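You operate a simulated robot arm through the tools that you are given. There is no shell and no other tool. Be economical: measure what you need, move in short steps, check, and stop when the job is done.

The job below is to be done with a simulated robot arm. You get a single attempt, and the scene is never put back.

TASK
Wind the reel back to 0, brake it and park the thread bar.
Fine: the bar goes in the stand's forks.

Only the result counts: the job must be done as asked and must still hold three seconds after the hand-in. Knocking over, shifting, dropping, spilling or breaking anything else fails it.

THE ROBOT
A 7-joint arm with a two-finger parallel gripper, fixed in place. Base frame: the origin is at the foot of the arm, x ahead of it, y to its left, z up. Lengths are in m, angles in rad, forces in N, time in s.
With the tool pointing down near the work surface it reaches from about 0.14 to 0.66 m from the base axis. Its first joint turns from -1.152 to 1.152 rad. Payload 2.4 kg.
The TCP is the grasp point between the finger pads, 0.03 m short of the fingertips. In the tool frame z runs along the fingers and y along their closing line. Largest opening 0.094 m; finger width 0.028, thickness 0.01; the body of the gripper, 0.05 by 0.096 m, starts 0.055 m behind the TCP.
Orientation is told as [roll, pitch, yaw] about the base's x, y, z axes, in that order, counted from this pose: with the fingers straight down and closing along the base's y, the tool's x points along the base's -x, its y along +y and its z along -z.

THE INTERFACE
- The arm moves only by the tool send_rows. Its argument "targets" is a list of rows, each an object of numbers (a shift or turn left out is 0, a gripper value left out holds the last): "dx", "dy", "dz": the shift along the base's x, y, z in units of 30 mm (1.0 is 30 mm); "ax", "ay", "az": the turn, a rotation vector about the base's x, y, z in units of 8 degrees (1.0 is 8 degrees); "grip": the closure, from 0 (fully open) to 1 (shut). In form: [{"dx": .., "dy": .., "dz": .., "ax": .., "ay": .., "az": .., "grip": ..}, ...]. A call has 1 to 12 rows; each row shifts and turns the commanded pose from where the row before left it. A call with a number of a shift or a turn outside -1 to 1 is refused whole. A row lasts 0.2 s, in which the tool goes at most 0.05 m and 0.15 rad; a call with a longer step from one row to the next is refused whole, and so is a gripper value outside its range. Where a pose cannot be reached the arm comes as near as it can. A force on the tool above 90 N (or 10 N above the force at the start of the call, whichever is more), or a blocked arm, ends the call early, and 0.2 s more pass. The fingers move at their own pace (about 0.153 m/s each) and stop on an object; they squeeze with about 31 N. The grip force told is the motor's: it shows also when the fingers shut on nothing. Time passes only in rows, and 0.2 s behind the last, so rows that do not move let the fingers close. The reply holds the time, the measured pose of the TCP, the force on the tool along the base axes, the opening and the grip force, in the units named above and with some noise, with the torque about the TCP (base axes, N m) and any sound that the robot's microphone picked up.
- Cameras (640 x 400 px; columns grow to the right, rows downward): "scene" is fixed at [0.0272, 0.4618, 1.4559]; the picture's right is [-0.85, -0.53, 0.00], its down [-0.24, 0.39, -0.89] and it looks along [0.47, -0.76, -0.45] (base axes); focal length 291 px, centre (320, 200). "wrist" rides on the gripper at [0.076, 0.014, -0.102] in the tool frame; the picture's right is [-0.18, 0.98, 0.00], its down [-0.75, -0.14, -0.64] and it looks along [-0.63, -0.12, 0.77] (tool axes); focal length 243 px, centre (320, 200).
- capture(camera): a new picture of that camera. It takes no simulated time.
- pixel_to_xyz(camera, pixels): for up to 12 pixels [column, row] of the newest picture of that camera ("zoom" is the newest enlarged one), the place [x, y, z] in the base frame of the surface seen there, good to about 0.002 m. It takes no simulated time.
- enlarge(camera, box): a new picture of the part [left, top, right, bottom] of that camera's present view, enlarged. It takes no simulated time.
- sign_off(): hands the job in; it is judged then, once.

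Go step by step. Measure first, check grasps and placings, and put right what went wrong. The budget is 80 turns and 34 pictures, counting those below and the enlarged ones. Unless the task says otherwise, let go and move clear before handing in, and close with one line.

The tools are called after "Emit:" as name(argument=value, ...) on one line, values as JSON. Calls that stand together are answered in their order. send_rows: Moves the arm, as the interface text tells. Its arguments: {"type":"object","properties":{"targets":{"type":"array","items":{"type":"object","properties":{"dx":{"type":"number"},"dy":{"type":"number"},"dz":{"type":"number"},"ax":{"type":"number"},"ay":{"type":"number"},"az":{"type":"number"},"grip":{"type":"number"}}}}},"required":["targets"]} The other tools are called the same way: capture (camera) takes a picture; pixel_to_xyz (camera, pixels) gives the place of the surface under pixels of a picture; enlarge (camera, box) takes an enlarged picture of a part of a camera's view; sign_off () hands the job in.

At the start:

```text
time: 0.0
ee_pos: [0.2799, -0.3063, 1.2302]
tcp_rot: [0.0, 0.002, -0.001]
wrist_force: [-0.7, -0.6, -0.1]
wrist_torque: [0.0, -0.02, -0.02]
finger_gap: 0.0942
gripper_force: 0.1
```

scene: 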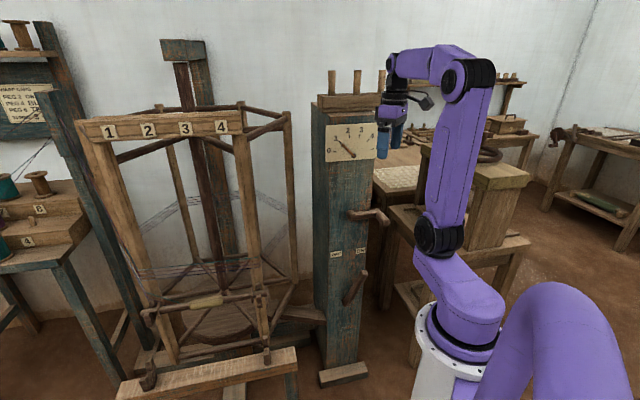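
wrist: 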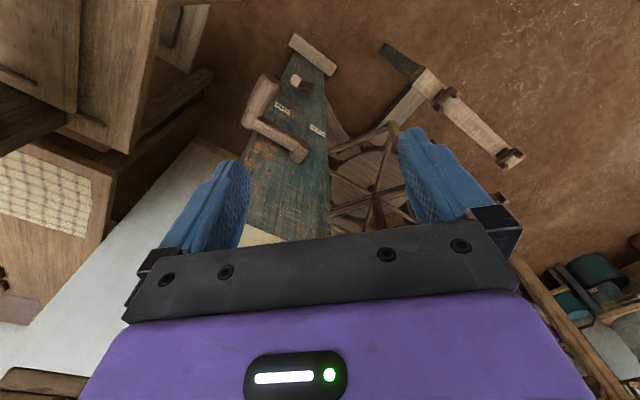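

The scene shows a post with a dial (350,142), a crank (370,216), a brake lever (355,287) and a reel with a bar near (205,303). I'll zoom in on these.

Emit:
enlarge(camera="scene", box=[300, 90, 420, 165])

Emit:
enlarge(camera="scene", box=[290, 190, 418, 310])

Emit:
enlarge(camera="scene", box=[100, 260, 340, 400])

```text
5.33 times, centred on (360, 128) of scene
```

zoom: 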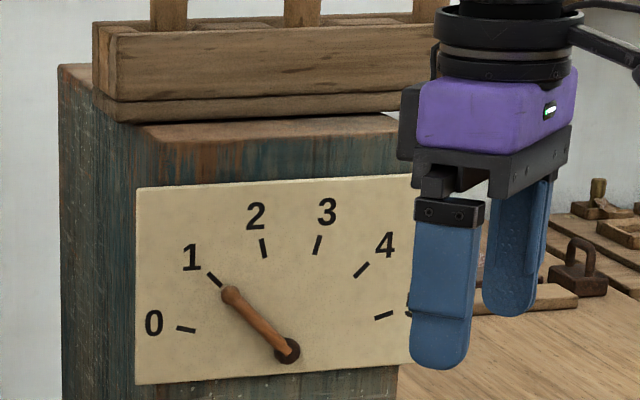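

```text
3.33 times, centred on (354, 250) of scene
```

zoom: 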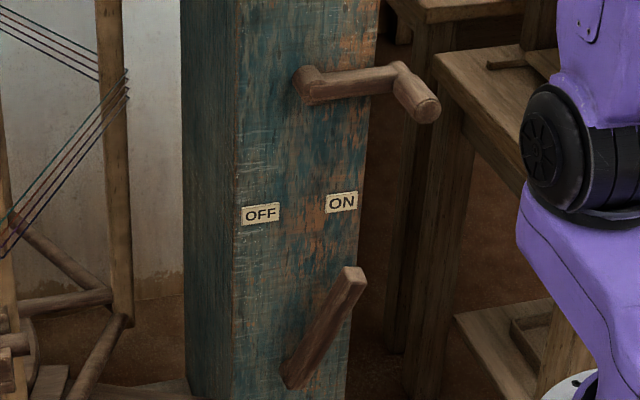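

```text
2.67 times, centred on (220, 330) of scene
```

zoom: 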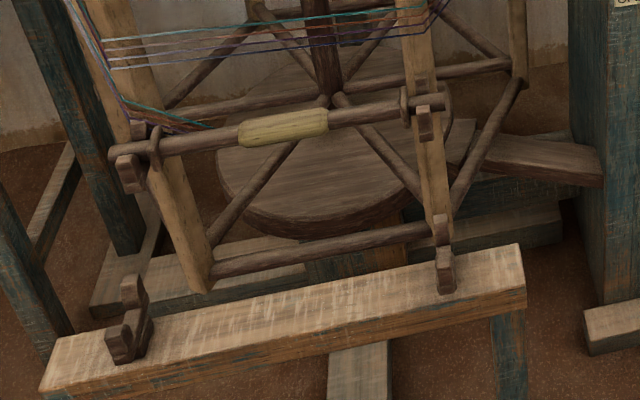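

Dial pointer reads about 1, the lever leans toward ON, and the bar rests in brackets on the reel above the stand's forks. I'll measure these and look at the wall chart.

Emit:
pixel_to_xyz(camera="zoom", pixels=[[118, 165], [283, 125], [430, 105], [128, 175], [424, 120], [125, 340], [135, 290], [447, 280], [440, 225], [280, 310], [155, 140], [404, 105]])

Emit:
pixel_to_xyz(camera="scene", pixels=[[352, 214], [370, 209], [374, 222], [361, 273], [350, 298], [342, 252], [358, 250], [354, 156], [343, 144], [320, 240], [107, 130], [335, 340]])

Emit:
enlarge(camera="scene", box=[0, 70, 100, 135])

```text
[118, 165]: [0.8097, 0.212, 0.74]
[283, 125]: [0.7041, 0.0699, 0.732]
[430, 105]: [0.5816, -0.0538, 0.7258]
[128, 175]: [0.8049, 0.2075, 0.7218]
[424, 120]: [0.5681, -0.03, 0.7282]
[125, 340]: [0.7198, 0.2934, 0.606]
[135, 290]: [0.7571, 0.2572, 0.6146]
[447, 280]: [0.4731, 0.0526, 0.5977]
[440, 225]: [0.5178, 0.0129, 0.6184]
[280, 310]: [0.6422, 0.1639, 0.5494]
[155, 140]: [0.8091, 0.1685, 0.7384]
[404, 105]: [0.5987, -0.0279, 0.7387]
```

```text
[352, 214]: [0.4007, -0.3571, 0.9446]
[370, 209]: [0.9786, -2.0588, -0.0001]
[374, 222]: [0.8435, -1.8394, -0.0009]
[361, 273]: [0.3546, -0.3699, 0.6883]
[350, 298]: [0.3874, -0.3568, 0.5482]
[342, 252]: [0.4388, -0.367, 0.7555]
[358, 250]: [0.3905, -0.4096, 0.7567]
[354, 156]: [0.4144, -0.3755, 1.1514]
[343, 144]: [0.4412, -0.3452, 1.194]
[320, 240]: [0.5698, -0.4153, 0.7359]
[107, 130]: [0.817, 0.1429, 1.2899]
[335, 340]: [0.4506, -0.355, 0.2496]
```

```text
6.15 times, centred on (50, 102) of scene
```

zoom: 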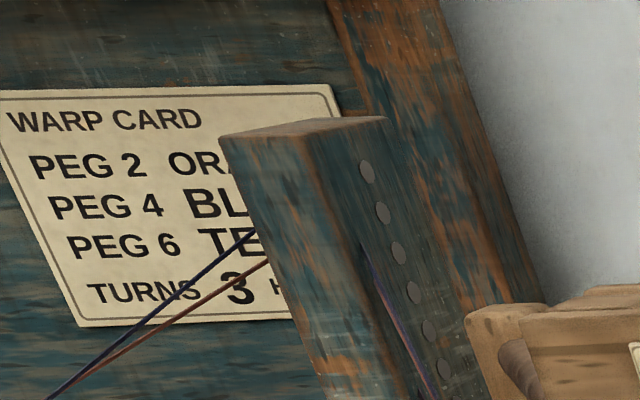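

The post face's normal works out to about (-0.66, 0.75, 0). I need exact geometry for the crank and lever, so I'll zoom tightly on both.

Emit:
enlarge(camera="scene", box=[340, 200, 388, 230])

```text
13.33 times, centred on (364, 215) of scene
```

zoom: 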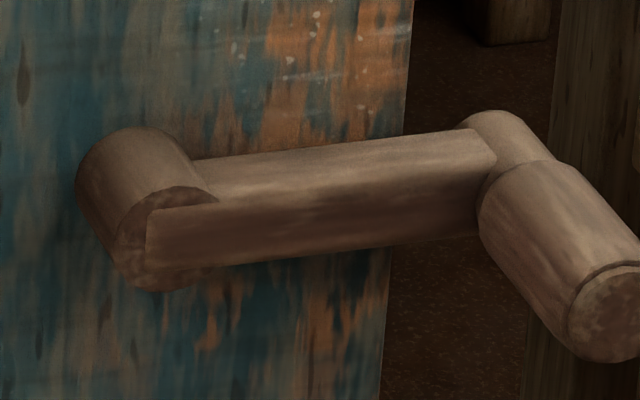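

Emit:
pixel_to_xyz(camera="zoom", pixels=[[165, 245], [130, 150], [200, 190], [310, 230], [470, 195], [500, 130], [530, 180], [580, 240], [610, 310], [600, 350], [500, 240], [300, 300]])

Emit:
enlarge(camera="scene", box=[328, 244, 376, 314])

```text
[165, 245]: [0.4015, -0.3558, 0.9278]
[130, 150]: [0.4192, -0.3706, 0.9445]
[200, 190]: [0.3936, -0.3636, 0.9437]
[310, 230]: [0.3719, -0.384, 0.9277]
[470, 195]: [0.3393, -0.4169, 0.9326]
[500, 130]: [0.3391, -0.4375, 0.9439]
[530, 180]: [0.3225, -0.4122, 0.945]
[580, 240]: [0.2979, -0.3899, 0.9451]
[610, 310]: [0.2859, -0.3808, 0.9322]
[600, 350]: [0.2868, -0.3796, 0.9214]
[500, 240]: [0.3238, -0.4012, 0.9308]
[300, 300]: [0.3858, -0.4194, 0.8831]
```

```text
5.71 times, centred on (352, 279) of scene
```

zoom: 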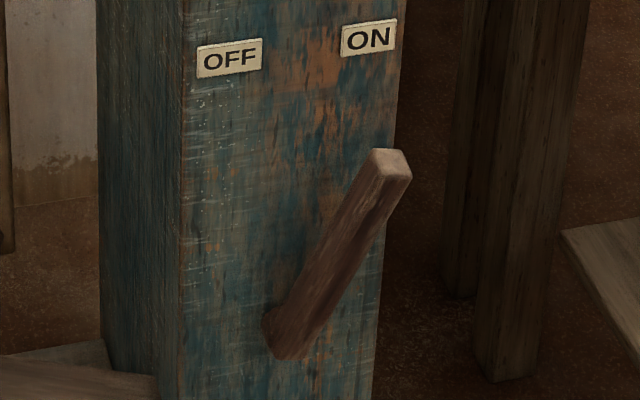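

Emit:
pixel_to_xyz(camera="zoom", pixels=[[285, 345], [280, 315], [305, 330], [340, 260], [325, 250], [370, 190], [385, 157], [392, 180], [230, 200], [200, 380], [360, 100], [330, 370]])

Emit:
pixel_to_xyz(camera="scene", pixels=[[327, 127], [327, 160], [374, 158], [333, 152], [342, 141], [349, 137], [360, 136], [318, 110], [330, 365], [355, 366], [372, 152], [330, 180]])

```text
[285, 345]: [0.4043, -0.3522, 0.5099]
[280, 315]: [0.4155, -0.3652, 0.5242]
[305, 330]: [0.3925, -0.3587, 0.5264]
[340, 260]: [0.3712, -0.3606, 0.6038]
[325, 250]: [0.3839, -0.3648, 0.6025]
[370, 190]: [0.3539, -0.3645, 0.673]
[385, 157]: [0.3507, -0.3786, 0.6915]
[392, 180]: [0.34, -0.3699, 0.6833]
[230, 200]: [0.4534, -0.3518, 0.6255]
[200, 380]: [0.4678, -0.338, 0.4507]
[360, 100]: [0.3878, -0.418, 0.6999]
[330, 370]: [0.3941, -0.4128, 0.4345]
```

```text
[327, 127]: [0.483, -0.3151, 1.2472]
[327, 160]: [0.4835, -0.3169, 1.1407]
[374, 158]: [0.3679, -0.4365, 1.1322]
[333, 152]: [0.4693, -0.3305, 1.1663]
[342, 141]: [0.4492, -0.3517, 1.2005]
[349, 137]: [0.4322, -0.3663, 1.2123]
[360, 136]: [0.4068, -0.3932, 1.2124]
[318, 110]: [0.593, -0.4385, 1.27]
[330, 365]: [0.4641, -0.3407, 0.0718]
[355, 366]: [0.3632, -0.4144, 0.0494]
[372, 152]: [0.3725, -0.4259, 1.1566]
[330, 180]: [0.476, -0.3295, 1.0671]
```

In post coordinates (s to the right, d outward), the lever is at the ON side (tip s≈0.016, z≈0.69). The crank is horizontal with radius about 0.10 m and hub z≈0.93. First I'll square the tool to the post with a yaw of -45° and a 45° tilt while backing off.

Emit:
send_rows(targets=[{"dx": -0.216, "dy": 0.216, "az": -0.9375, "grip": 0.4}, {"dx": -0.216, "dy": 0.216, "az": -0.9375}, {"dx": -0.216, "dy": 0.216, "az": -0.9375}, {"dx": -0.216, "dy": 0.216, "az": -0.9375}, {"dx": -0.216, "dy": 0.216, "az": -0.9375}, {"dx": -0.216, "dy": 0.216, "az": -0.9375}, {"ax": -0.663, "ay": -0.663, "dz": -0.5}, {"ax": -0.663, "ay": -0.663, "dz": -0.5}, {"ax": -0.663, "ay": -0.663, "dz": -0.5}, {"ax": -0.663, "ay": -0.663, "dz": -0.5}, {"ax": -0.663, "ay": -0.663, "dz": -0.5}, {"ax": -0.663, "ay": -0.663, "dz": -0.5}])

```text
time: 2.6
ee_pos: [0.25, -0.2656, 1.1489]
tcp_rot: [0.025, -0.681, -0.779]
wrist_force: [0.3, -0.4, 0.0]
wrist_torque: [0.02, 0.01, 0.03]
finger_gap: 0.0567
gripper_force: 0.0
out of reach, approached as far as the arm can: row 12
```

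The tool is aligned except for the last bit of tilt, which was out of reach up here. I'll descend in front of the post, staying clear of the crank.

Emit:
send_rows(targets=[{"dz": -1}, {"dz": -1}, {"dz": -1}, {"dz": -1}, {"dz": -1}, {"dz": -1}, {"dz": -1}, {"dz": -1}])

```text
time: 4.4
ee_pos: [0.2517, -0.2624, 0.906]
tcp_rot: [0.025, -0.683, -0.777]
wrist_force: [-0.3, -0.3, -0.4]
wrist_torque: [-0.05, -0.03, -0.01]
finger_gap: 0.0565
gripper_force: 0.0
```

Emit:
send_rows(targets=[{"dz": -1}, {"dz": -1}, {"dz": -1}, {"dz": -1}, {"dz": -1}, {"dz": -1}, {"dz": -1, "dx": -0.2, "dy": -0.2}, {"dz": -0.33}])

Emit:
capture(camera="wrist")

```text
time: 6.2
ee_pos: [0.2662, -0.3039, 0.6992]
tcp_rot: [0.032, -0.682, -0.783]
wrist_force: [-0.3, 0.6, -0.2]
wrist_torque: [0.02, 0.01, 0.04]
finger_gap: 0.0564
gripper_force: 0.1
out of reach, approached as far as the arm can: row 3, 4, 5, 6
```

```text
25 pictures are left
```

wrist: 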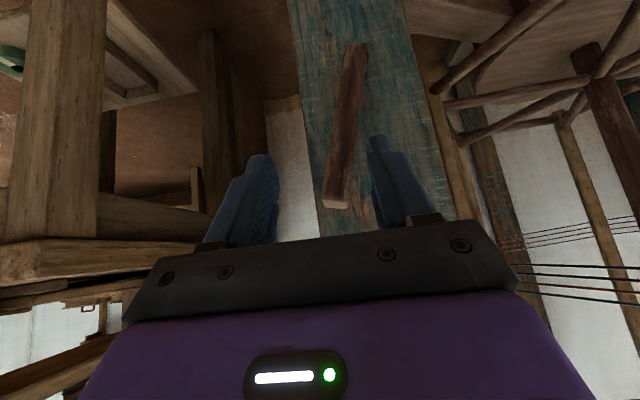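

The wrist view shows the lever tip (335,203) between the fingers. I'll move in to straddle it.

Emit:
send_rows(targets=[{"dx": 0.25, "dy": 0.15, "dz": -0.2}, {"dx": 0.6, "dy": -0.6, "dz": -0.2}, {"dx": 0.6, "dy": -0.6, "dz": -0.2}, {"dx": 0.6, "dy": -0.6, "dz": -0.2}, {"dx": 0.6, "dy": -0.6}])

Emit:
capture(camera="wrist")

```text
time: 7.4
ee_pos: [0.346, -0.3681, 0.6766]
tcp_rot: [0.025, -0.68, -0.78]
wrist_force: [0.0, -0.6, -0.6]
wrist_torque: [-0.02, 0.01, 0.02]
finger_gap: 0.0564
gripper_force: 0.0
```

```text
24 pictures are left
```

wrist: 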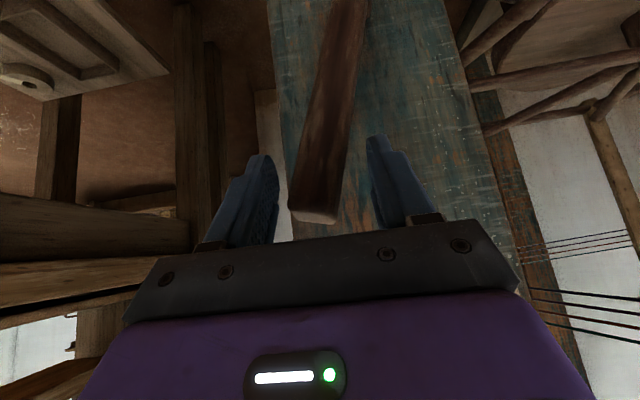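

The lever is between the fingers, so I'll push it toward OFF (-s, i.e. +x+y).

Emit:
send_rows(targets=[{"dx": 0.4, "dy": 0.4}, {"dx": 0.4, "dy": 0.4}, {"dx": 0.4, "dy": 0.4}, {"dx": 0.4, "dy": 0.4}, {"dx": 0.4, "dy": 0.4}])

Emit:
enlarge(camera="scene", box=[290, 190, 418, 310])

```text
time: 8.6
ee_pos: [0.4048, -0.3075, 0.6755]
tcp_rot: [0.024, -0.682, -0.776]
wrist_force: [0.2, 1.6, 0.5]
wrist_torque: [0.03, 0.0, 0.06]
finger_gap: 0.0572
gripper_force: 0.6
```

```text
3.33 times, centred on (354, 250) of scene
```

zoom: 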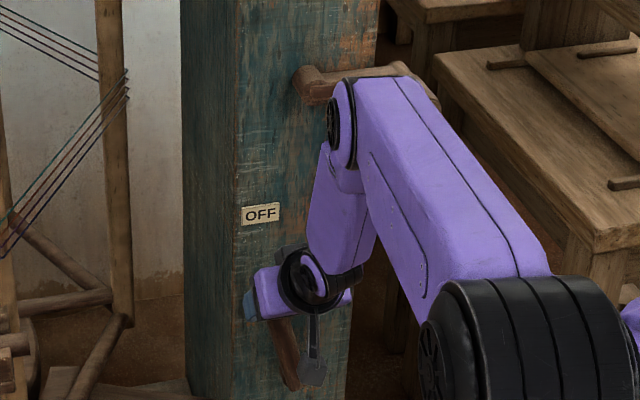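

The lever follows with little force. I'll push on until it stops.

Emit:
send_rows(targets=[{"dx": 0.3, "dy": 0.3}, {"dx": 0.3, "dy": 0.3}, {"dx": 0.3, "dy": 0.3}])

Emit:
capture(camera="wrist")

```text
time: 9.4
ee_pos: [0.4244, -0.2883, 0.6753]
tcp_rot: [0.026, -0.68, -0.799]
wrist_force: [-33.8, -14.6, 15.2]
wrist_torque: [-1.0, 1.13, -0.99]
finger_gap: 0.0756
gripper_force: 17.1
```

```text
22 pictures are left
```

wrist: 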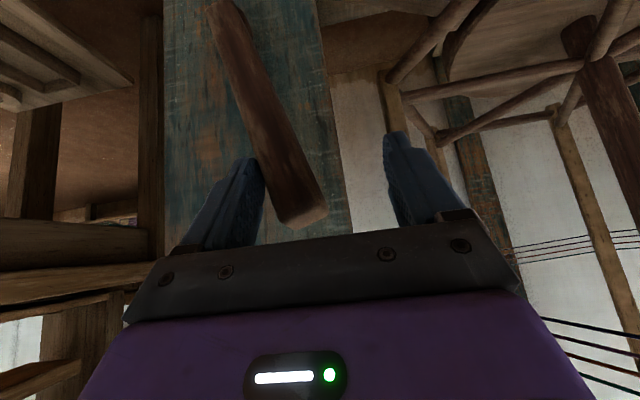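

The lever is at the OFF stop (force spike, tip at (300,220)). I'll ease off, retract and rise to above the crank handle.

Emit:
send_rows(targets=[{"dx": -0.5, "dy": -0.5, "grip": 0.3}, {"dx": -0.3, "dy": 0.3}, {"dx": -0.6, "dy": 0.6}, {"dx": -0.6, "dy": 0.6}, {"dx": -0.6, "dy": 0.6}, {"dz": 1}, {"dz": 1}, {"dz": 1}, {"dz": 1, "dx": -0.4, "dy": -0.4}, {"dz": 1, "dx": -0.4, "dy": -0.4}, {"dz": 1, "dx": -0.5, "dy": -0.5}, {"dz": 1, "dx": -0.5, "dy": -0.5}])

```text
time: 12.0
ee_pos: [0.314, -0.3139, 0.885]
tcp_rot: [0.026, -0.681, -0.778]
wrist_force: [0.0, 0.2, 0.1]
wrist_torque: [-0.02, 0.0, -0.04]
finger_gap: 0.0658
gripper_force: 0.2
out of reach, approached as far as the arm can: row 4, 5, 6, 7
```

Emit:
send_rows(targets=[{"dz": 1}, {"dz": 1}, {"dz": 1}, {"dz": 0.9, "dx": -0.3, "dy": -0.3}, {"dx": -0.6, "dy": -0.6}, {"dx": -0.656, "dy": -0.656}])

Emit:
capture(camera="wrist")

Emit:
capture(camera="scene")

```text
time: 13.4
ee_pos: [0.2696, -0.36, 1.0018]
tcp_rot: [0.027, -0.682, -0.778]
wrist_force: [-0.1, -0.7, 0.1]
wrist_torque: [0.01, 0.0, -0.04]
finger_gap: 0.0658
gripper_force: 0.1
```

```text
21 pictures are left
```

wrist: 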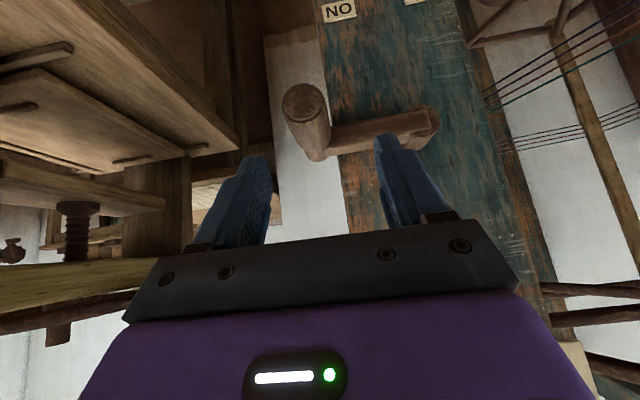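

```text
20 pictures are left
```

scene: 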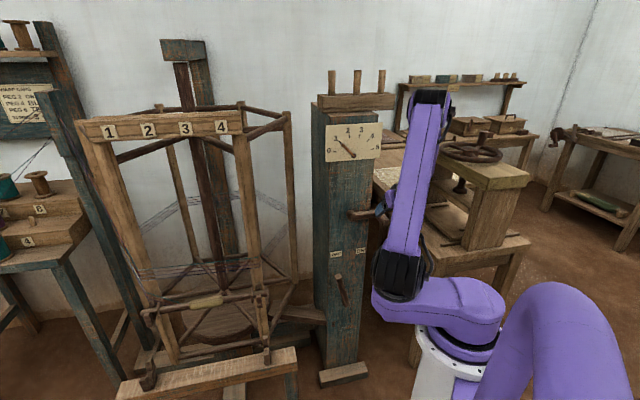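

The lever is now at OFF (341,288), and the handle end shows at wrist (303,100). I'll measure it, then go in.

Emit:
pixel_to_xyz(camera="wrist", pixels=[[303, 100], [290, 100], [317, 98], [313, 140], [322, 150], [425, 122], [370, 130], [303, 88]])

```text
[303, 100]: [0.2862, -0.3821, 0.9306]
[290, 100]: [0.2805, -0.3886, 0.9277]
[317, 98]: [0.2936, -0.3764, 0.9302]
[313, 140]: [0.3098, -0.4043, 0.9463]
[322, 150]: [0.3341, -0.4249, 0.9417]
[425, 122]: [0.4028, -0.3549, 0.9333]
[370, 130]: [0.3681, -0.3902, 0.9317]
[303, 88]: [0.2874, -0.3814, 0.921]
```

Emit:
send_rows(targets=[{"dx": 0.3, "dy": -0.36, "dz": -0.78}, {"dx": 0.3, "dy": -0.36, "dz": -0.78}, {"dx": 0.306, "dy": -0.355, "dz": -0.8}, {}, {"grip": 0.9}, {"grip": 0.9}, {"grip": 0.9}])

Emit:
capture(camera="wrist")

```text
time: 15.0
ee_pos: [0.296, -0.3948, 0.9298]
tcp_rot: [0.022, -0.682, -0.784]
wrist_force: [-9.5, -17.3, -3.7]
wrist_torque: [-0.05, -0.07, -0.31]
finger_gap: 0.0358
gripper_force: 44.8
```

```text
19 pictures are left
```

wrist: 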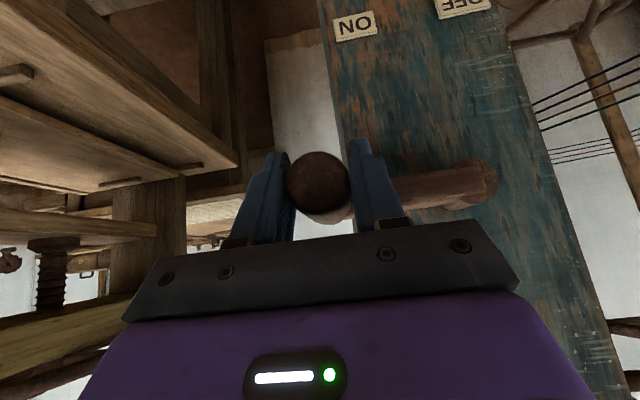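

The handle is gripped (gap 0.036). I'll try 30° counterclockwise (upward) and watch the dial.

Emit:
send_rows(targets=[{"dx": 0.02, "dy": 0.02, "dz": 0.44}, {"dx": 0.062, "dy": 0.062, "dz": 0.44}, {"dx": 0.1, "dy": 0.1, "dz": 0.42}, {"dx": 0.14, "dy": 0.14, "dz": 0.4}])

Emit:
enlarge(camera="scene", box=[310, 100, 390, 165])

```text
time: 16.0
ee_pos: [0.3043, -0.3822, 0.9844]
tcp_rot: [0.022, -0.687, -0.778]
wrist_force: [-33.8, 23.0, 37.1]
wrist_torque: [-0.35, -0.33, -0.4]
finger_gap: 0.0353
gripper_force: 45.2
```

```text
6.15 times, centred on (350, 132) of scene
```

zoom: 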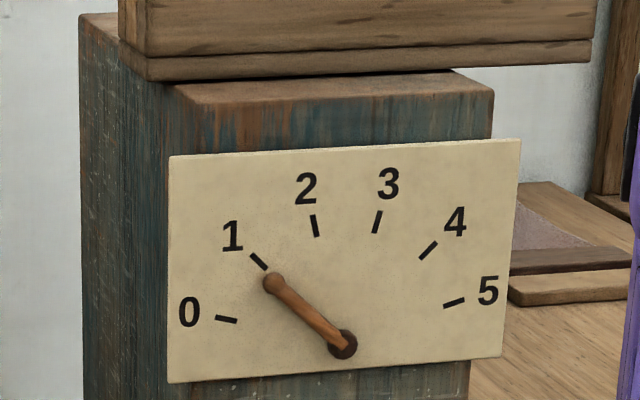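

The pointer moved slightly toward 0, so counterclockwise is right at about one crank turn per mark. There is a reaction of about 55 N along the tool axis, so I'll look for contact.

Emit:
capture(camera="wrist")

Emit:
capture(camera="scene")

```text
17 pictures are left
```

wrist: 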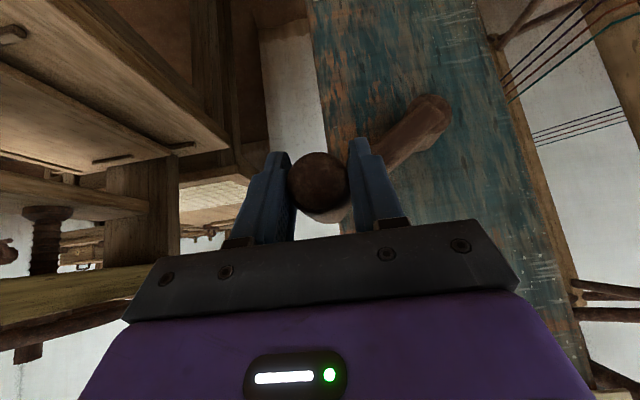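

```text
16 pictures are left
```

scene: 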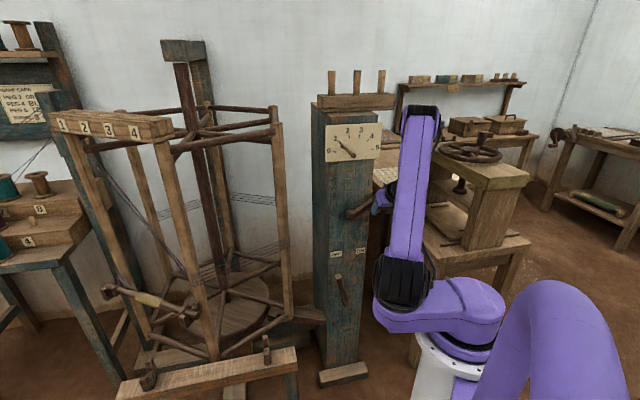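

The reel turns 1:1 with the crank, so I need one full turn counterclockwise. The inner fingertip may be rubbing the crank arm, so I'll re-grip about 8 mm further out.

Emit:
send_rows(targets=[{"grip": 0.5}, {"dx": -0.2, "dy": 0.2}, {}])

Emit:
send_rows(targets=[{"grip": 0.9}, {}, {}])

```text
time: 16.8
ee_pos: [0.3021, -0.3758, 0.9821]
tcp_rot: [0.026, -0.681, -0.777]
wrist_force: [0.4, 0.9, -0.8]
wrist_torque: [0.0, -0.04, 0.0]
finger_gap: 0.0469
gripper_force: 0.1
```

```text
time: 17.6
ee_pos: [0.3021, -0.3778, 0.9807]
tcp_rot: [0.024, -0.682, -0.781]
wrist_force: [-2.1, -6.0, 0.5]
wrist_torque: [0.06, 0.04, -0.1]
finger_gap: 0.0363
gripper_force: 44.8
```

Emit:
send_rows(targets=[{"dx": 0.175, "dy": 0.175, "dz": 0.37}, {"dx": 0.208, "dy": 0.208, "dz": 0.334}, {"dx": 0.236, "dy": 0.236, "dz": 0.293}, {"dx": 0.262, "dy": 0.262, "dz": 0.247}, {}])

```text
time: 18.8
ee_pos: [0.3268, -0.3504, 1.0221]
tcp_rot: [0.019, -0.688, -0.774]
wrist_force: [-18.4, 9.6, 31.9]
wrist_torque: [-0.81, -0.84, 0.08]
finger_gap: 0.0333
gripper_force: 44.8
```

The reaction shows the real crank radius is about 0.105 m. I'll continue with that radius to about 120°.

Emit:
send_rows(targets=[{"dx": 0.349, "dy": 0.349, "dz": 0.39}, {"dx": 0.417, "dy": 0.417, "dz": 0.157}, {"dx": 0.429, "dy": 0.429, "dz": 0.053}, {"dx": 0.429, "dy": 0.429, "dz": -0.053}, {"dx": 0.417, "dy": 0.417, "dz": -0.157}, {"dx": 0.391, "dy": 0.391, "dz": -0.26}, {}])

Emit:
capture(camera="wrist")

```text
time: 20.4
ee_pos: [0.4071, -0.2648, 1.0154]
tcp_rot: [0.04, -0.668, -0.762]
wrist_force: [29.4, 11.3, -22.6]
wrist_torque: [0.18, -0.46, -0.67]
finger_gap: 0.0336
gripper_force: 44.5
```

```text
15 pictures are left
```

wrist: 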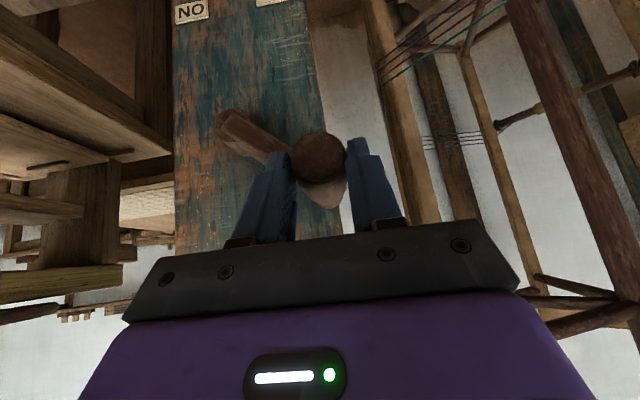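

Emit:
pixel_to_xyz(camera="wrist", pixels=[[318, 158], [300, 158], [337, 155], [318, 140], [320, 176], [237, 128]])

Emit:
send_rows(targets=[{}, {}])

```text
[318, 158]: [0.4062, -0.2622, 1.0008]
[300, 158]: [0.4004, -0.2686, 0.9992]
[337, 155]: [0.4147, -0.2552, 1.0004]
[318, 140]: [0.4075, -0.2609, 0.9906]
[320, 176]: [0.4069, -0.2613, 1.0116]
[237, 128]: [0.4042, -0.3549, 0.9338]
```

```text
time: 21.0
ee_pos: [0.397, -0.2802, 1.0265]
tcp_rot: [0.02, -0.691, -0.787]
wrist_force: [-12.3, 19.8, 32.6]
wrist_torque: [-0.27, -0.41, -1.03]
finger_gap: 0.0327
gripper_force: 45.3
```

The true pin is at radius about 0.10 and sits near the fingertips; the reel's inertia caused the overshoot. I'll release, re-measure the handle, and re-grip centred.

Emit:
send_rows(targets=[{"grip": 0.5}, {}])

Emit:
capture(camera="wrist")

```text
time: 21.6
ee_pos: [0.3984, -0.2766, 1.0215]
tcp_rot: [0.024, -0.681, -0.779]
wrist_force: [-0.1, -0.3, 0.1]
wrist_torque: [-0.04, 0.02, -0.04]
finger_gap: 0.047
gripper_force: 0.0
```

```text
14 pictures are left
```

wrist: 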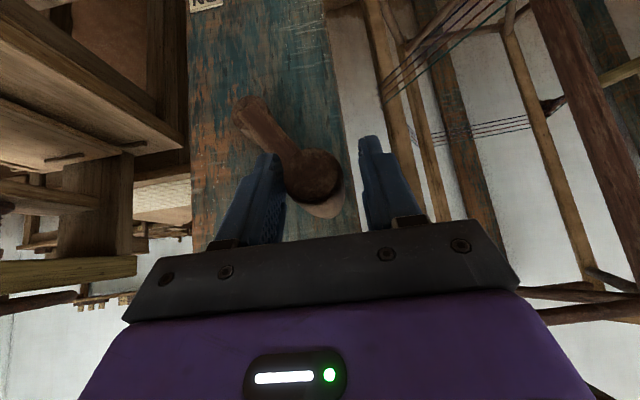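

Emit:
pixel_to_xyz(camera="wrist", pixels=[[313, 175], [296, 175], [331, 175], [313, 158], [313, 195], [325, 213]])

```text
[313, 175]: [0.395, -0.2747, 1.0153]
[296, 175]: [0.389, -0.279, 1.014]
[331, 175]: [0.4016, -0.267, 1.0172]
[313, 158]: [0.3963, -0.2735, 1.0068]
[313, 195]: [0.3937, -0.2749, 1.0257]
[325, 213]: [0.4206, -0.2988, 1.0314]
```

Emit:
send_rows(targets=[{"dx": 0.16, "dy": -0.2, "dz": -0.2}, {}, {"grip": 0.9}, {}, {"dx": 0.252, "dy": 0.252, "dz": -0.247}, {"dx": 0.229, "dy": 0.229, "dz": -0.293}, {"dx": 0.198, "dy": 0.198, "dz": -0.33}, {"dx": 0.165, "dy": 0.165, "dz": -0.367}, {}])

```text
time: 23.6
ee_pos: [0.427, -0.2575, 0.9771]
tcp_rot: [0.024, -0.678, -0.782]
wrist_force: [-29.6, -3.0, -10.0]
wrist_torque: [0.84, 0.89, -0.05]
finger_gap: 0.0345
gripper_force: 44.8
```

Tracking is good. I'll continue to about 181°.

Emit:
send_rows(targets=[{"dx": 0.132, "dy": 0.132, "dz": -0.39}, {"dx": 0.092, "dy": 0.092, "dz": -0.413}, {"dx": 0.057, "dy": 0.057, "dz": -0.427}, {"dx": 0.014, "dy": 0.014, "dz": -0.433}, {}])

Emit:
capture(camera="wrist")

```text
time: 24.8
ee_pos: [0.432, -0.249, 0.9269]
tcp_rot: [0.028, -0.662, -0.79]
wrist_force: [-43.7, 5.2, 6.9]
wrist_torque: [0.91, 1.04, -0.99]
finger_gap: 0.0329
gripper_force: 44.8
```

```text
13 pictures are left
```

wrist: 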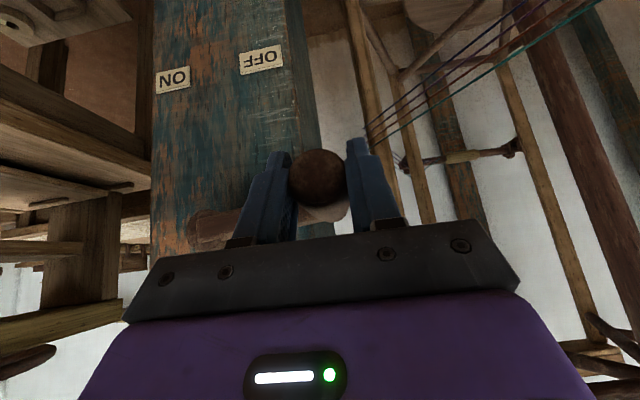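

Half a turn is done. I'll re-grip to relieve the forces and continue to about 211°.

Emit:
send_rows(targets=[{"grip": 0.5}, {}])

Emit:
send_rows(targets=[{"grip": 0.9}, {}, {"dx": -0.026, "dy": -0.026, "dz": -0.433}, {"dx": -0.066, "dy": -0.066, "dz": -0.423}, {"dx": -0.101, "dy": -0.101, "dz": -0.41}, {"dx": -0.141, "dy": -0.141, "dz": -0.383}, {}])

```text
time: 25.4
ee_pos: [0.442, -0.2485, 0.9308]
tcp_rot: [0.028, -0.685, -0.774]
wrist_force: [-1.5, -3.0, -0.8]
wrist_torque: [-0.01, -0.01, 0.05]
finger_gap: 0.0491
gripper_force: 2.2
```

```text
time: 27.0
ee_pos: [0.4254, -0.2604, 0.8808]
tcp_rot: [0.03, -0.675, -0.784]
wrist_force: [-13.7, -14.8, 13.7]
wrist_torque: [0.64, 0.71, -0.46]
finger_gap: 0.0349
gripper_force: 45.6
```

Emit:
send_rows(targets=[{"dx": -0.174, "dy": -0.174, "dz": -0.357}, {"dx": -0.207, "dy": -0.207, "dz": -0.323}, {"dx": -0.233, "dy": -0.233, "dz": -0.28}, {"dx": -0.259, "dy": -0.259, "dz": -0.233}, {}])

Emit:
send_rows(targets=[{"grip": 0.5}, {}])

Emit:
capture(camera="wrist")

```text
time: 28.2
ee_pos: [0.4006, -0.2872, 0.8434]
tcp_rot: [0.03, -0.681, -0.788]
wrist_force: [-21.6, -4.5, 23.1]
wrist_torque: [0.6, 0.56, -0.9]
finger_gap: 0.0347
gripper_force: 45.0
```

```text
time: 28.8
ee_pos: [0.4041, -0.2832, 0.8421]
tcp_rot: [0.025, -0.681, -0.773]
wrist_force: [1.1, 3.4, 0.3]
wrist_torque: [-0.04, 0.01, 0.09]
finger_gap: 0.0488
gripper_force: 1.3
```

```text
12 pictures are left
```

wrist: 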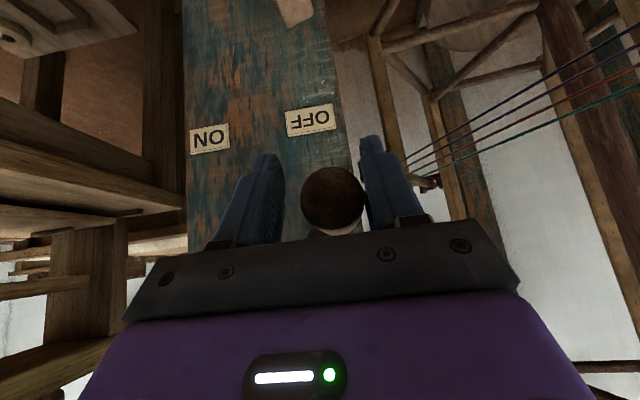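

Emit:
pixel_to_xyz(camera="wrist", pixels=[[332, 200], [314, 200], [350, 200], [332, 184], [332, 217]])

```text
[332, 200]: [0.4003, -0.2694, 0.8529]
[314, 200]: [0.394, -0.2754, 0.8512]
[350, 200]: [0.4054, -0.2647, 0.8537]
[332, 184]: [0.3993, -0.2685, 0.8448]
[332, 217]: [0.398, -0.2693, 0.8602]
```

The handle is at about 233°. I'll re-centre, re-grip and carry it through the bottom.

Emit:
send_rows(targets=[{"dx": 0.165, "dy": 0.165, "dz": 0.32}, {}, {"grip": 0.9}, {}, {"dx": -0.257, "dy": -0.257, "dz": -0.233}, {"dx": -0.276, "dy": -0.276, "dz": -0.187}, {"dx": -0.29, "dy": -0.29, "dz": -0.133}, {"dx": -0.299, "dy": -0.299, "dz": -0.077}, {}])

Emit:
send_rows(targets=[{"dx": -0.306, "dy": -0.306, "dz": -0.023}, {"dx": -0.304, "dy": -0.304, "dz": 0.033}, {"dx": -0.299, "dy": -0.299, "dz": 0.09}, {"dx": -0.288, "dy": -0.288, "dz": 0.147}, {}])

Emit:
send_rows(targets=[{"grip": 0.5}, {}])

Emit:
capture(camera="wrist")

```text
time: 30.8
ee_pos: [0.3727, -0.3135, 0.832]
tcp_rot: [0.026, -0.676, -0.781]
wrist_force: [1.3, -3.6, -24.9]
wrist_torque: [0.08, 0.06, -0.48]
finger_gap: 0.0346
gripper_force: 45.5
```

```text
time: 32.0
ee_pos: [0.3391, -0.3453, 0.8378]
tcp_rot: [0.027, -0.67, -0.774]
wrist_force: [-6.8, 7.0, -23.0]
wrist_torque: [-0.07, -0.06, -0.68]
finger_gap: 0.0343
gripper_force: 45.4
```

```text
time: 32.6
ee_pos: [0.3392, -0.3473, 0.8421]
tcp_rot: [0.024, -0.684, -0.776]
wrist_force: [8.9, 3.8, 0.3]
wrist_torque: [0.06, -0.16, -0.09]
finger_gap: 0.052
gripper_force: 4.0
```

```text
11 pictures are left
```

wrist: 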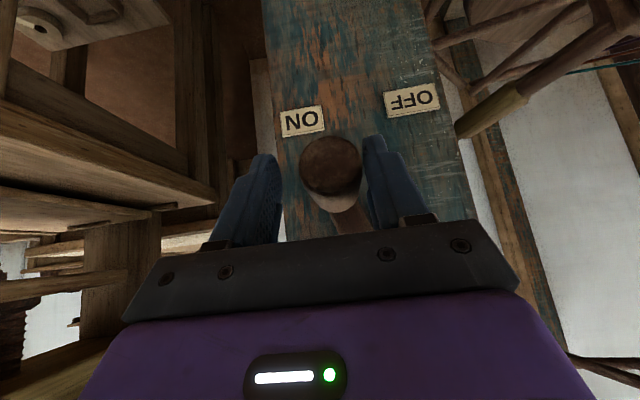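

Emit:
pixel_to_xyz(camera="wrist", pixels=[[330, 167], [313, 167], [347, 167], [330, 150], [330, 182]])

```text
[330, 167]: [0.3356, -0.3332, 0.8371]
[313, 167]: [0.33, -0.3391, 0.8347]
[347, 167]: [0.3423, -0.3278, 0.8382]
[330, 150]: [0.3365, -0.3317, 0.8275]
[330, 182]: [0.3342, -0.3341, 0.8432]
```

At about 289°, so I'll re-centre and continue.

Emit:
send_rows(targets=[{"dx": 0.14, "dy": 0.14, "dz": -0.18}, {"grip": 0.9}, {}, {"dx": -0.283, "dy": -0.283, "dz": 0.167}, {"dx": -0.266, "dy": -0.266, "dz": 0.217}, {"dx": -0.243, "dy": -0.243, "dz": 0.267}, {"dx": -0.217, "dy": -0.217, "dz": 0.307}, {}])

Emit:
send_rows(targets=[{"grip": 0.5}, {}])

Emit:
capture(camera="wrist")

```text
time: 34.0
ee_pos: [0.3123, -0.3699, 0.8614]
tcp_rot: [0.023, -0.688, -0.785]
wrist_force: [-26.6, 34.5, 43.5]
wrist_torque: [-1.03, -1.07, -0.38]
finger_gap: 0.0329
gripper_force: 45.2
stopped in row 7: the force on the tool passed its limit at 98 N (the readings are from after the stop); the commanded pose is now the measured one
```

```text
time: 34.6
ee_pos: [0.3149, -0.3665, 0.8581]
tcp_rot: [0.022, -0.679, -0.778]
wrist_force: [3.8, 10.4, -0.2]
wrist_torque: [0.09, -0.02, 0.11]
finger_gap: 0.0523
gripper_force: 4.2
```

```text
10 pictures are left
```

wrist: 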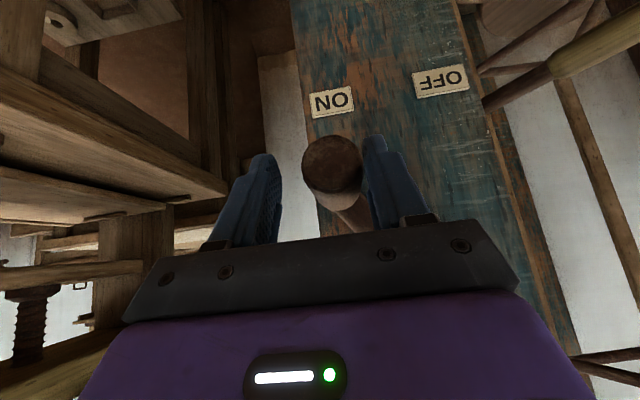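

The force passed the limit near 305°, so I'll check the dial and reel in the scene view.

Emit:
enlarge(camera="scene", box=[310, 100, 390, 165])

Emit:
capture(camera="scene")

Emit:
pixel_to_xyz(camera="wrist", pixels=[[332, 165], [315, 165], [349, 165], [332, 150], [332, 182]])

```text
6.15 times, centred on (350, 132) of scene
```

zoom: 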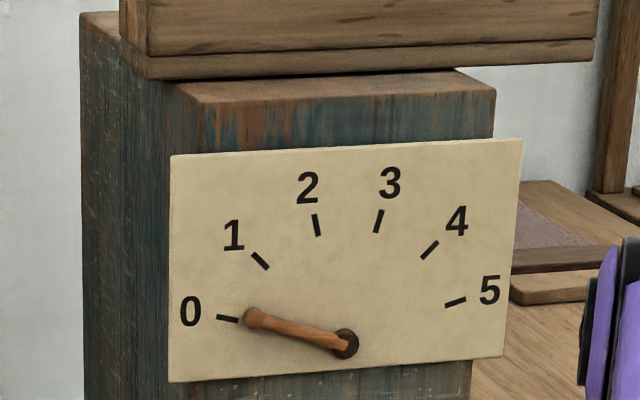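

```text
8 pictures are left
```

scene: 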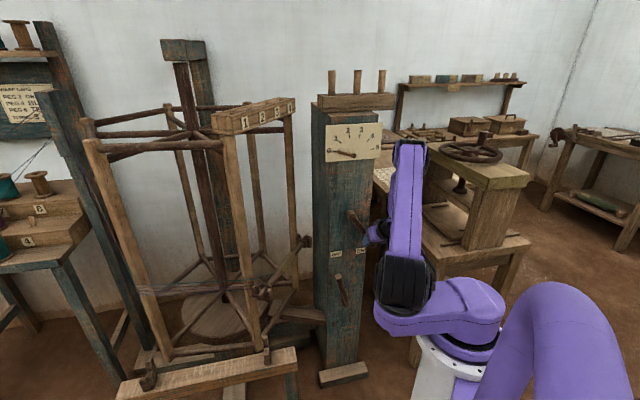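

```text
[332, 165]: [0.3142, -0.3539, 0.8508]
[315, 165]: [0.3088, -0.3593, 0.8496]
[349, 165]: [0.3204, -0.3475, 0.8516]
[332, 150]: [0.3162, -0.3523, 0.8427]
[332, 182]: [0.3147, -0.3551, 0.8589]
```

The pointer is about 0.13 short of 0, with the handle at about 308° and roughly 52° left. The stop was mis-tracking friction, so I'll re-centre and go more gently.

Emit:
send_rows(targets=[{"dx": 0.26, "dy": 0.1, "dz": -0.22}, {}, {"grip": 0.9}, {}, {"dx": -0.093, "dy": -0.093, "dz": 0.113}, {"dx": -0.093, "dy": -0.093, "dz": 0.114}, {"dx": -0.17, "dy": -0.17, "dz": 0.253}, {"dx": -0.148, "dy": -0.148, "dz": 0.277}, {"dx": -0.065, "dy": -0.065, "dz": 0.149}, {"dx": -0.065, "dy": -0.065, "dz": 0.148}, {}])

```text
time: 37.0
ee_pos: [0.3029, -0.3855, 0.8856]
tcp_rot: [0.02, -0.686, -0.783]
wrist_force: [9.2, -6.4, -0.3]
wrist_torque: [-0.6, -0.59, 0.06]
finger_gap: 0.0363
gripper_force: 44.9
```

Forces are low now. I'll continue to 360°.

Emit:
send_rows(targets=[{"dx": -0.053, "dy": -0.053, "dz": 0.158}, {"dx": -0.053, "dy": -0.053, "dz": 0.159}, {"dx": -0.08, "dy": -0.08, "dz": 0.327}, {"dx": -0.059, "dy": -0.059, "dz": 0.34}, {"dx": -0.016, "dy": -0.016, "dz": 0.172}, {"dx": -0.015, "dy": -0.015, "dz": 0.171}, {"dx": -0.004, "dy": -0.004, "dz": 0.15}, {"dx": -0.003, "dy": -0.003, "dz": 0.15}, {}])

Emit:
send_rows(targets=[{"grip": 0.5}, {}])

Emit:
enlarge(camera="scene", box=[310, 100, 390, 165])

```text
time: 39.0
ee_pos: [0.2949, -0.3933, 0.9341]
tcp_rot: [0.023, -0.682, -0.783]
wrist_force: [5.7, 6.2, -1.1]
wrist_torque: [-0.36, -0.37, 0.06]
finger_gap: 0.0358
gripper_force: 45.4
```

```text
time: 39.6
ee_pos: [0.2949, -0.3936, 0.9338]
tcp_rot: [0.021, -0.683, -0.784]
wrist_force: [0.1, 0.1, 1.2]
wrist_torque: [0.0, -0.01, -0.02]
finger_gap: 0.0469
gripper_force: 0.1
```

```text
6.15 times, centred on (350, 132) of scene
```

zoom: 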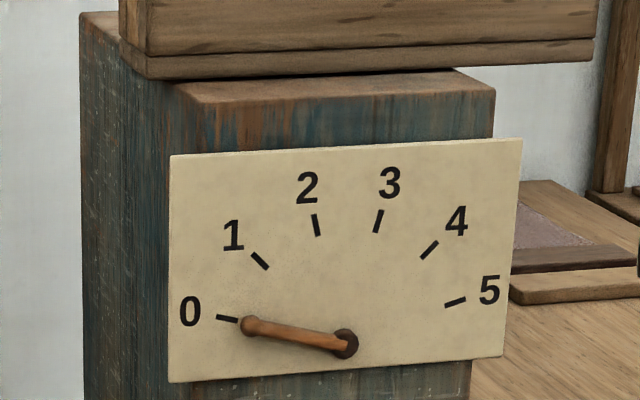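

Allowing for pointer parallax, the dial reads 0. I'll back out along the tool axis and travel to the brake lever, keeping left of the crank.

Emit:
send_rows(targets=[{"grip": 0.35}, {"dx": -0.505, "dy": 0.505, "dz": 1}, {"dx": -0.505, "dy": 0.505, "dz": 1}, {"dx": 0.8, "dy": 0.8}, {"dx": 0.8, "dy": 0.8}, {"dx": 0.8, "dy": 0.8}, {"dz": -1}, {"dz": -1}, {"dz": -1}, {"dz": -1}])

```text
time: 41.8
ee_pos: [0.3378, -0.291, 0.8736]
tcp_rot: [0.017, -0.684, -0.782]
wrist_force: [1.2, -0.5, 0.1]
wrist_torque: [0.04, -0.03, 0.0]
finger_gap: 0.0611
gripper_force: 0.2
```

Emit:
send_rows(targets=[{"dx": 0.4, "dy": 0.4, "dz": -0.96}, {"dx": 0.4, "dy": 0.4, "dz": -0.96}, {"dx": 0.355, "dy": 0.355, "dz": -0.96}, {"dz": -0.96}, {"dz": -0.96}, {"dz": -0.96}, {"dz": -0.96}])

Emit:
capture(camera="wrist")

```text
time: 43.4
ee_pos: [0.3705, -0.2623, 0.6705]
tcp_rot: [0.035, -0.682, -0.789]
wrist_force: [1.0, 0.4, -0.1]
wrist_torque: [0.0, -0.03, 0.01]
finger_gap: 0.061
gripper_force: 0.0
out of reach, approached as far as the arm can: row 5
```

```text
6 pictures are left
```

wrist: 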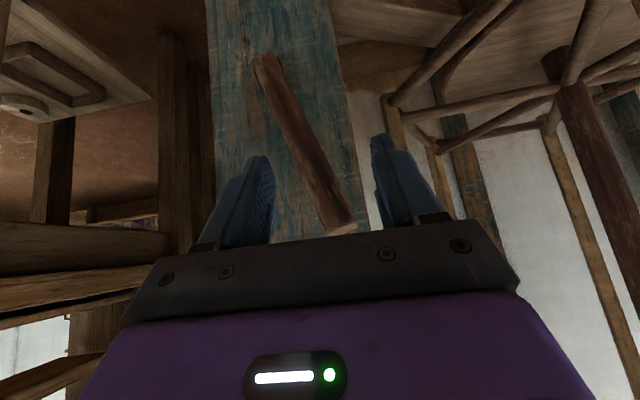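

The lever is between the fingers. I'll go in and push it to ON (+s).

Emit:
send_rows(targets=[{"dx": 0.65, "dy": -0.65}, {"dx": 0.65, "dy": -0.65}, {"dx": -0.44, "dy": -0.44}, {"dx": -0.44, "dy": -0.44}, {"dx": -0.44, "dy": -0.44}, {"dx": -0.44, "dy": -0.44}, {"dx": -0.44, "dy": -0.44}, {"dx": -0.44, "dy": -0.44}])

```text
time: 45.2
ee_pos: [0.333, -0.3778, 0.6718]
tcp_rot: [0.021, -0.684, -0.776]
wrist_force: [7.6, 5.3, 1.1]
wrist_torque: [0.13, -0.16, 0.08]
finger_gap: 0.0656
gripper_force: 4.4
```

Emit:
send_rows(targets=[{"dx": -0.2, "dy": -0.2}, {"dx": -0.2, "dy": -0.2}])

```text
time: 45.8
ee_pos: [0.3281, -0.385, 0.6702]
tcp_rot: [0.024, -0.686, -0.762]
wrist_force: [23.2, 28.3, 12.5]
wrist_torque: [0.85, -1.12, 0.69]
finger_gap: 0.0823
gripper_force: 19.0
```

The lever is hard against the ON stop. I'll back off, retract and rise, then survey the bar.

Emit:
send_rows(targets=[{"dx": 0.45, "dy": 0.45}, {"dx": -0.65, "dy": 0.65}, {"dx": -0.65, "dy": 0.65}, {"dz": 1, "dx": 0.6, "dy": 0.6}, {"dz": 1, "dx": 0.6, "dy": 0.6}, {"dz": 1, "dx": 0.6, "dy": 0.6}, {"dz": 1}, {"dz": 1}, {"dz": 1}, {"dz": 1}, {"dz": 1}])

Emit:
capture(camera="scene")

```text
time: 48.2
ee_pos: [0.3491, -0.283, 0.9104]
tcp_rot: [0.021, -0.683, -0.782]
wrist_force: [-0.1, 0.2, 0.3]
wrist_torque: [0.02, 0.01, 0.0]
finger_gap: 0.061
gripper_force: 0.0
```

```text
5 pictures are left
```

scene: 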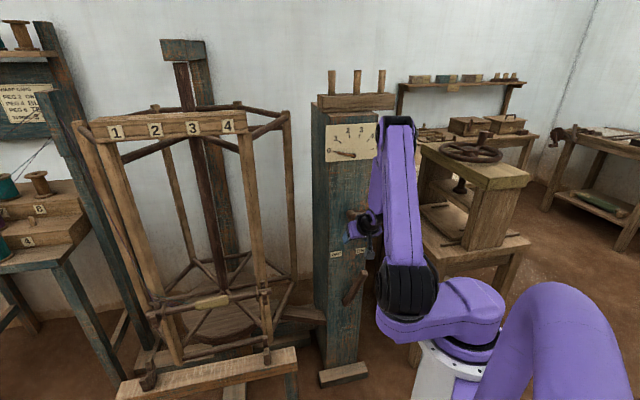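

Brake ON, dial at 0, bar back in front. I'll zoom on the bar and forks to measure.

Emit:
enlarge(camera="scene", box=[115, 280, 305, 400])

```text
3.33 times, centred on (210, 340) of scene
```

zoom: 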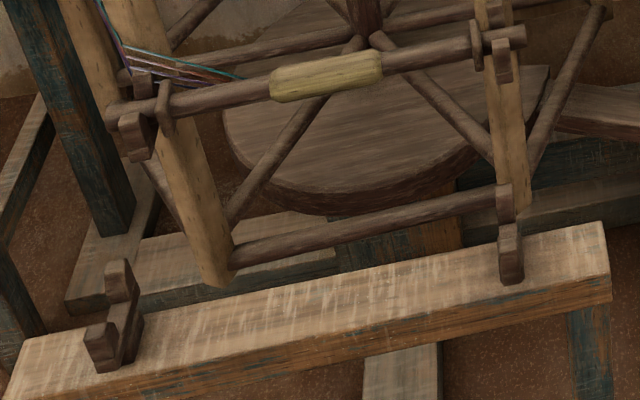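

Emit:
pixel_to_xyz(camera="zoom", pixels=[[112, 112], [162, 100], [145, 103], [325, 72], [275, 82], [380, 62], [475, 42], [520, 33], [130, 125], [138, 78], [502, 47], [497, 52]])

Emit:
pixel_to_xyz(camera="zoom", pixels=[[98, 328], [120, 265], [108, 345], [125, 312], [130, 325], [509, 230], [504, 190], [512, 255], [508, 222], [300, 290], [70, 360], [560, 250]])

```text
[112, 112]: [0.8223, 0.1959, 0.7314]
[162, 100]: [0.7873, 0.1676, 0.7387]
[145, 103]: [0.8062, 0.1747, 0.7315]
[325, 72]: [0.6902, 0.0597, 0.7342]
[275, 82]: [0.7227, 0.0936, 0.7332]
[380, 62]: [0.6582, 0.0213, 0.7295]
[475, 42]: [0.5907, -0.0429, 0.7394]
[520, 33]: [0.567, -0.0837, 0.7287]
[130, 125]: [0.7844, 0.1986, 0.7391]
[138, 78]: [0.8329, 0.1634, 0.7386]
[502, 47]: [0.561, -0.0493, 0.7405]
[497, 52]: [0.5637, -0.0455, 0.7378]
```

```text
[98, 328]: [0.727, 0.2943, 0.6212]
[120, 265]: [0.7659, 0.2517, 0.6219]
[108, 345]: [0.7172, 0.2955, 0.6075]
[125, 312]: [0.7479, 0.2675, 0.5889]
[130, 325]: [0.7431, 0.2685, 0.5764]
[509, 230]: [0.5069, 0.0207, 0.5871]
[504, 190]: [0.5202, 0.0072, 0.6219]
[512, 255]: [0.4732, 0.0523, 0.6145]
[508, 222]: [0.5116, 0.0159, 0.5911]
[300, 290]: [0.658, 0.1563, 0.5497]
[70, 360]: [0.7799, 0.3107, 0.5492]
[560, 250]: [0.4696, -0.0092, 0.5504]
```

Bar axis midpoint is about (0.698, 0.052, 0.725) at 47.6°; the fork midpoint is about (0.623, 0.151) at 45°, with the seat at z≈0.60. I'll now move away from the post, untilt and start yawing so the fingers close across the bar.

Emit:
send_rows(targets=[{"ax": 0.689, "ay": 0.689, "dy": 0.75, "dz": 0.2}, {"ax": 0.689, "ay": 0.689, "dy": 0.75, "dz": 0.2}, {"ax": 0.689, "ay": 0.689, "dy": 0.75, "dz": 0.2}, {"ax": 0.689, "ay": 0.689, "dy": 0.75, "dz": 0.2}, {"ax": 0.689, "ay": 0.689, "dy": 0.75, "dz": 0.2}, {"az": 1, "dy": 0.75}, {"az": 1, "dy": 0.75}, {"az": 1, "dy": 0.75}, {"az": 1, "dy": 0.75}, {"az": 1, "dy": 0.75}, {"az": 1, "dy": 0.75}, {"az": 1, "dy": 0.75}])

```text
time: 50.8
ee_pos: [0.3592, -0.0546, 0.932]
tcp_rot: [0.0, -0.231, 0.14]
wrist_force: [0.8, -1.1, 0.0]
wrist_torque: [-0.01, -0.02, 0.01]
finger_gap: 0.0612
gripper_force: 0.1
out of reach, approached as far as the arm can: row 3, 4, 5, 11, 12
```

Close-in straight-down isn't reachable, so I'll move outward and finish the reorientation there.

Emit:
send_rows(targets=[{"dx": 0.91, "dy": 0.64}, {"dx": 0.91, "dy": 0.64}, {"dx": 0.91, "dy": 0.64}, {"dx": 0.91, "dy": 0.64}, {"dx": 0.91, "dy": 0.64, "ax": -0.076, "ay": 0.545}, {"dx": 0.91, "dy": 0.64, "ax": -0.076, "ay": 0.545}, {"dx": 0.91, "dy": 0.64, "ax": -0.076, "ay": 0.545}, {"az": 1}, {"az": 1}, {"az": 1}, {"az": 1}, {"az": 1}])

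```text
time: 53.4
ee_pos: [0.5518, 0.0797, 0.9336]
tcp_rot: [0.0, 0.0, 0.84]
wrist_force: [-0.1, 0.6, 0.7]
wrist_torque: [0.0, 0.0, 0.01]
finger_gap: 0.061
gripper_force: 0.1
```

The tool is now straight down at yaw 48°. I'll tilt 20° outward for reach and hover over the bar's handle.

Emit:
send_rows(targets=[{"az": 0.16, "grip": 0.22}, {"ay": -0.833}, {"ay": -0.833}, {"ay": -0.833}, {"dx": 0.768, "dy": -0.185, "dz": -0.6}, {"dx": 0.768, "dy": -0.185, "dz": -0.6}, {"dx": 0.768, "dy": -0.185, "dz": -0.6}, {"dx": 0.768, "dy": -0.185, "dz": -0.6}, {"dx": 0.768, "dy": -0.185, "dz": -0.6}, {"dz": -0.92}])

Emit:
capture(camera="wrist")

```text
time: 55.6
ee_pos: [0.6683, 0.0522, 0.8156]
tcp_rot: [-0.268, -0.226, 0.89]
wrist_force: [-0.3, 0.3, -0.1]
wrist_torque: [-0.01, 0.02, 0.03]
finger_gap: 0.0736
gripper_force: 0.1
```

```text
3 pictures are left
```

wrist: 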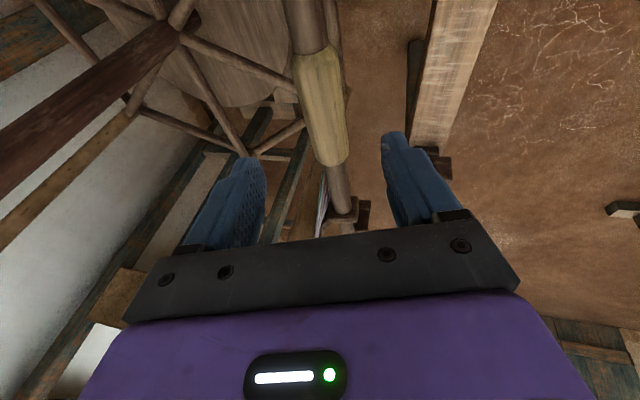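

The handle is between the fingers, from (318,55) to (332,163). I'll measure its axis from here.

Emit:
pixel_to_xyz(camera="wrist", pixels=[[316, 52], [326, 110], [332, 160], [305, 110], [345, 100], [338, 185], [306, 20], [340, 212], [432, 140], [435, 165], [445, 60], [355, 215]])

```text
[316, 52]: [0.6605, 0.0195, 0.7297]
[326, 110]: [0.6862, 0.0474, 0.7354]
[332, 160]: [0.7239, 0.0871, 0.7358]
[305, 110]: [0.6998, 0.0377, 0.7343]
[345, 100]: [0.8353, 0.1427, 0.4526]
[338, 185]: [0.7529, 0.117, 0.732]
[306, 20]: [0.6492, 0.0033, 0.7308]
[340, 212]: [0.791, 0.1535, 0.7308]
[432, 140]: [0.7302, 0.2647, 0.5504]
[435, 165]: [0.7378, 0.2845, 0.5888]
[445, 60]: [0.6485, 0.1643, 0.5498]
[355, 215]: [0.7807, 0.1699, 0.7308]
```

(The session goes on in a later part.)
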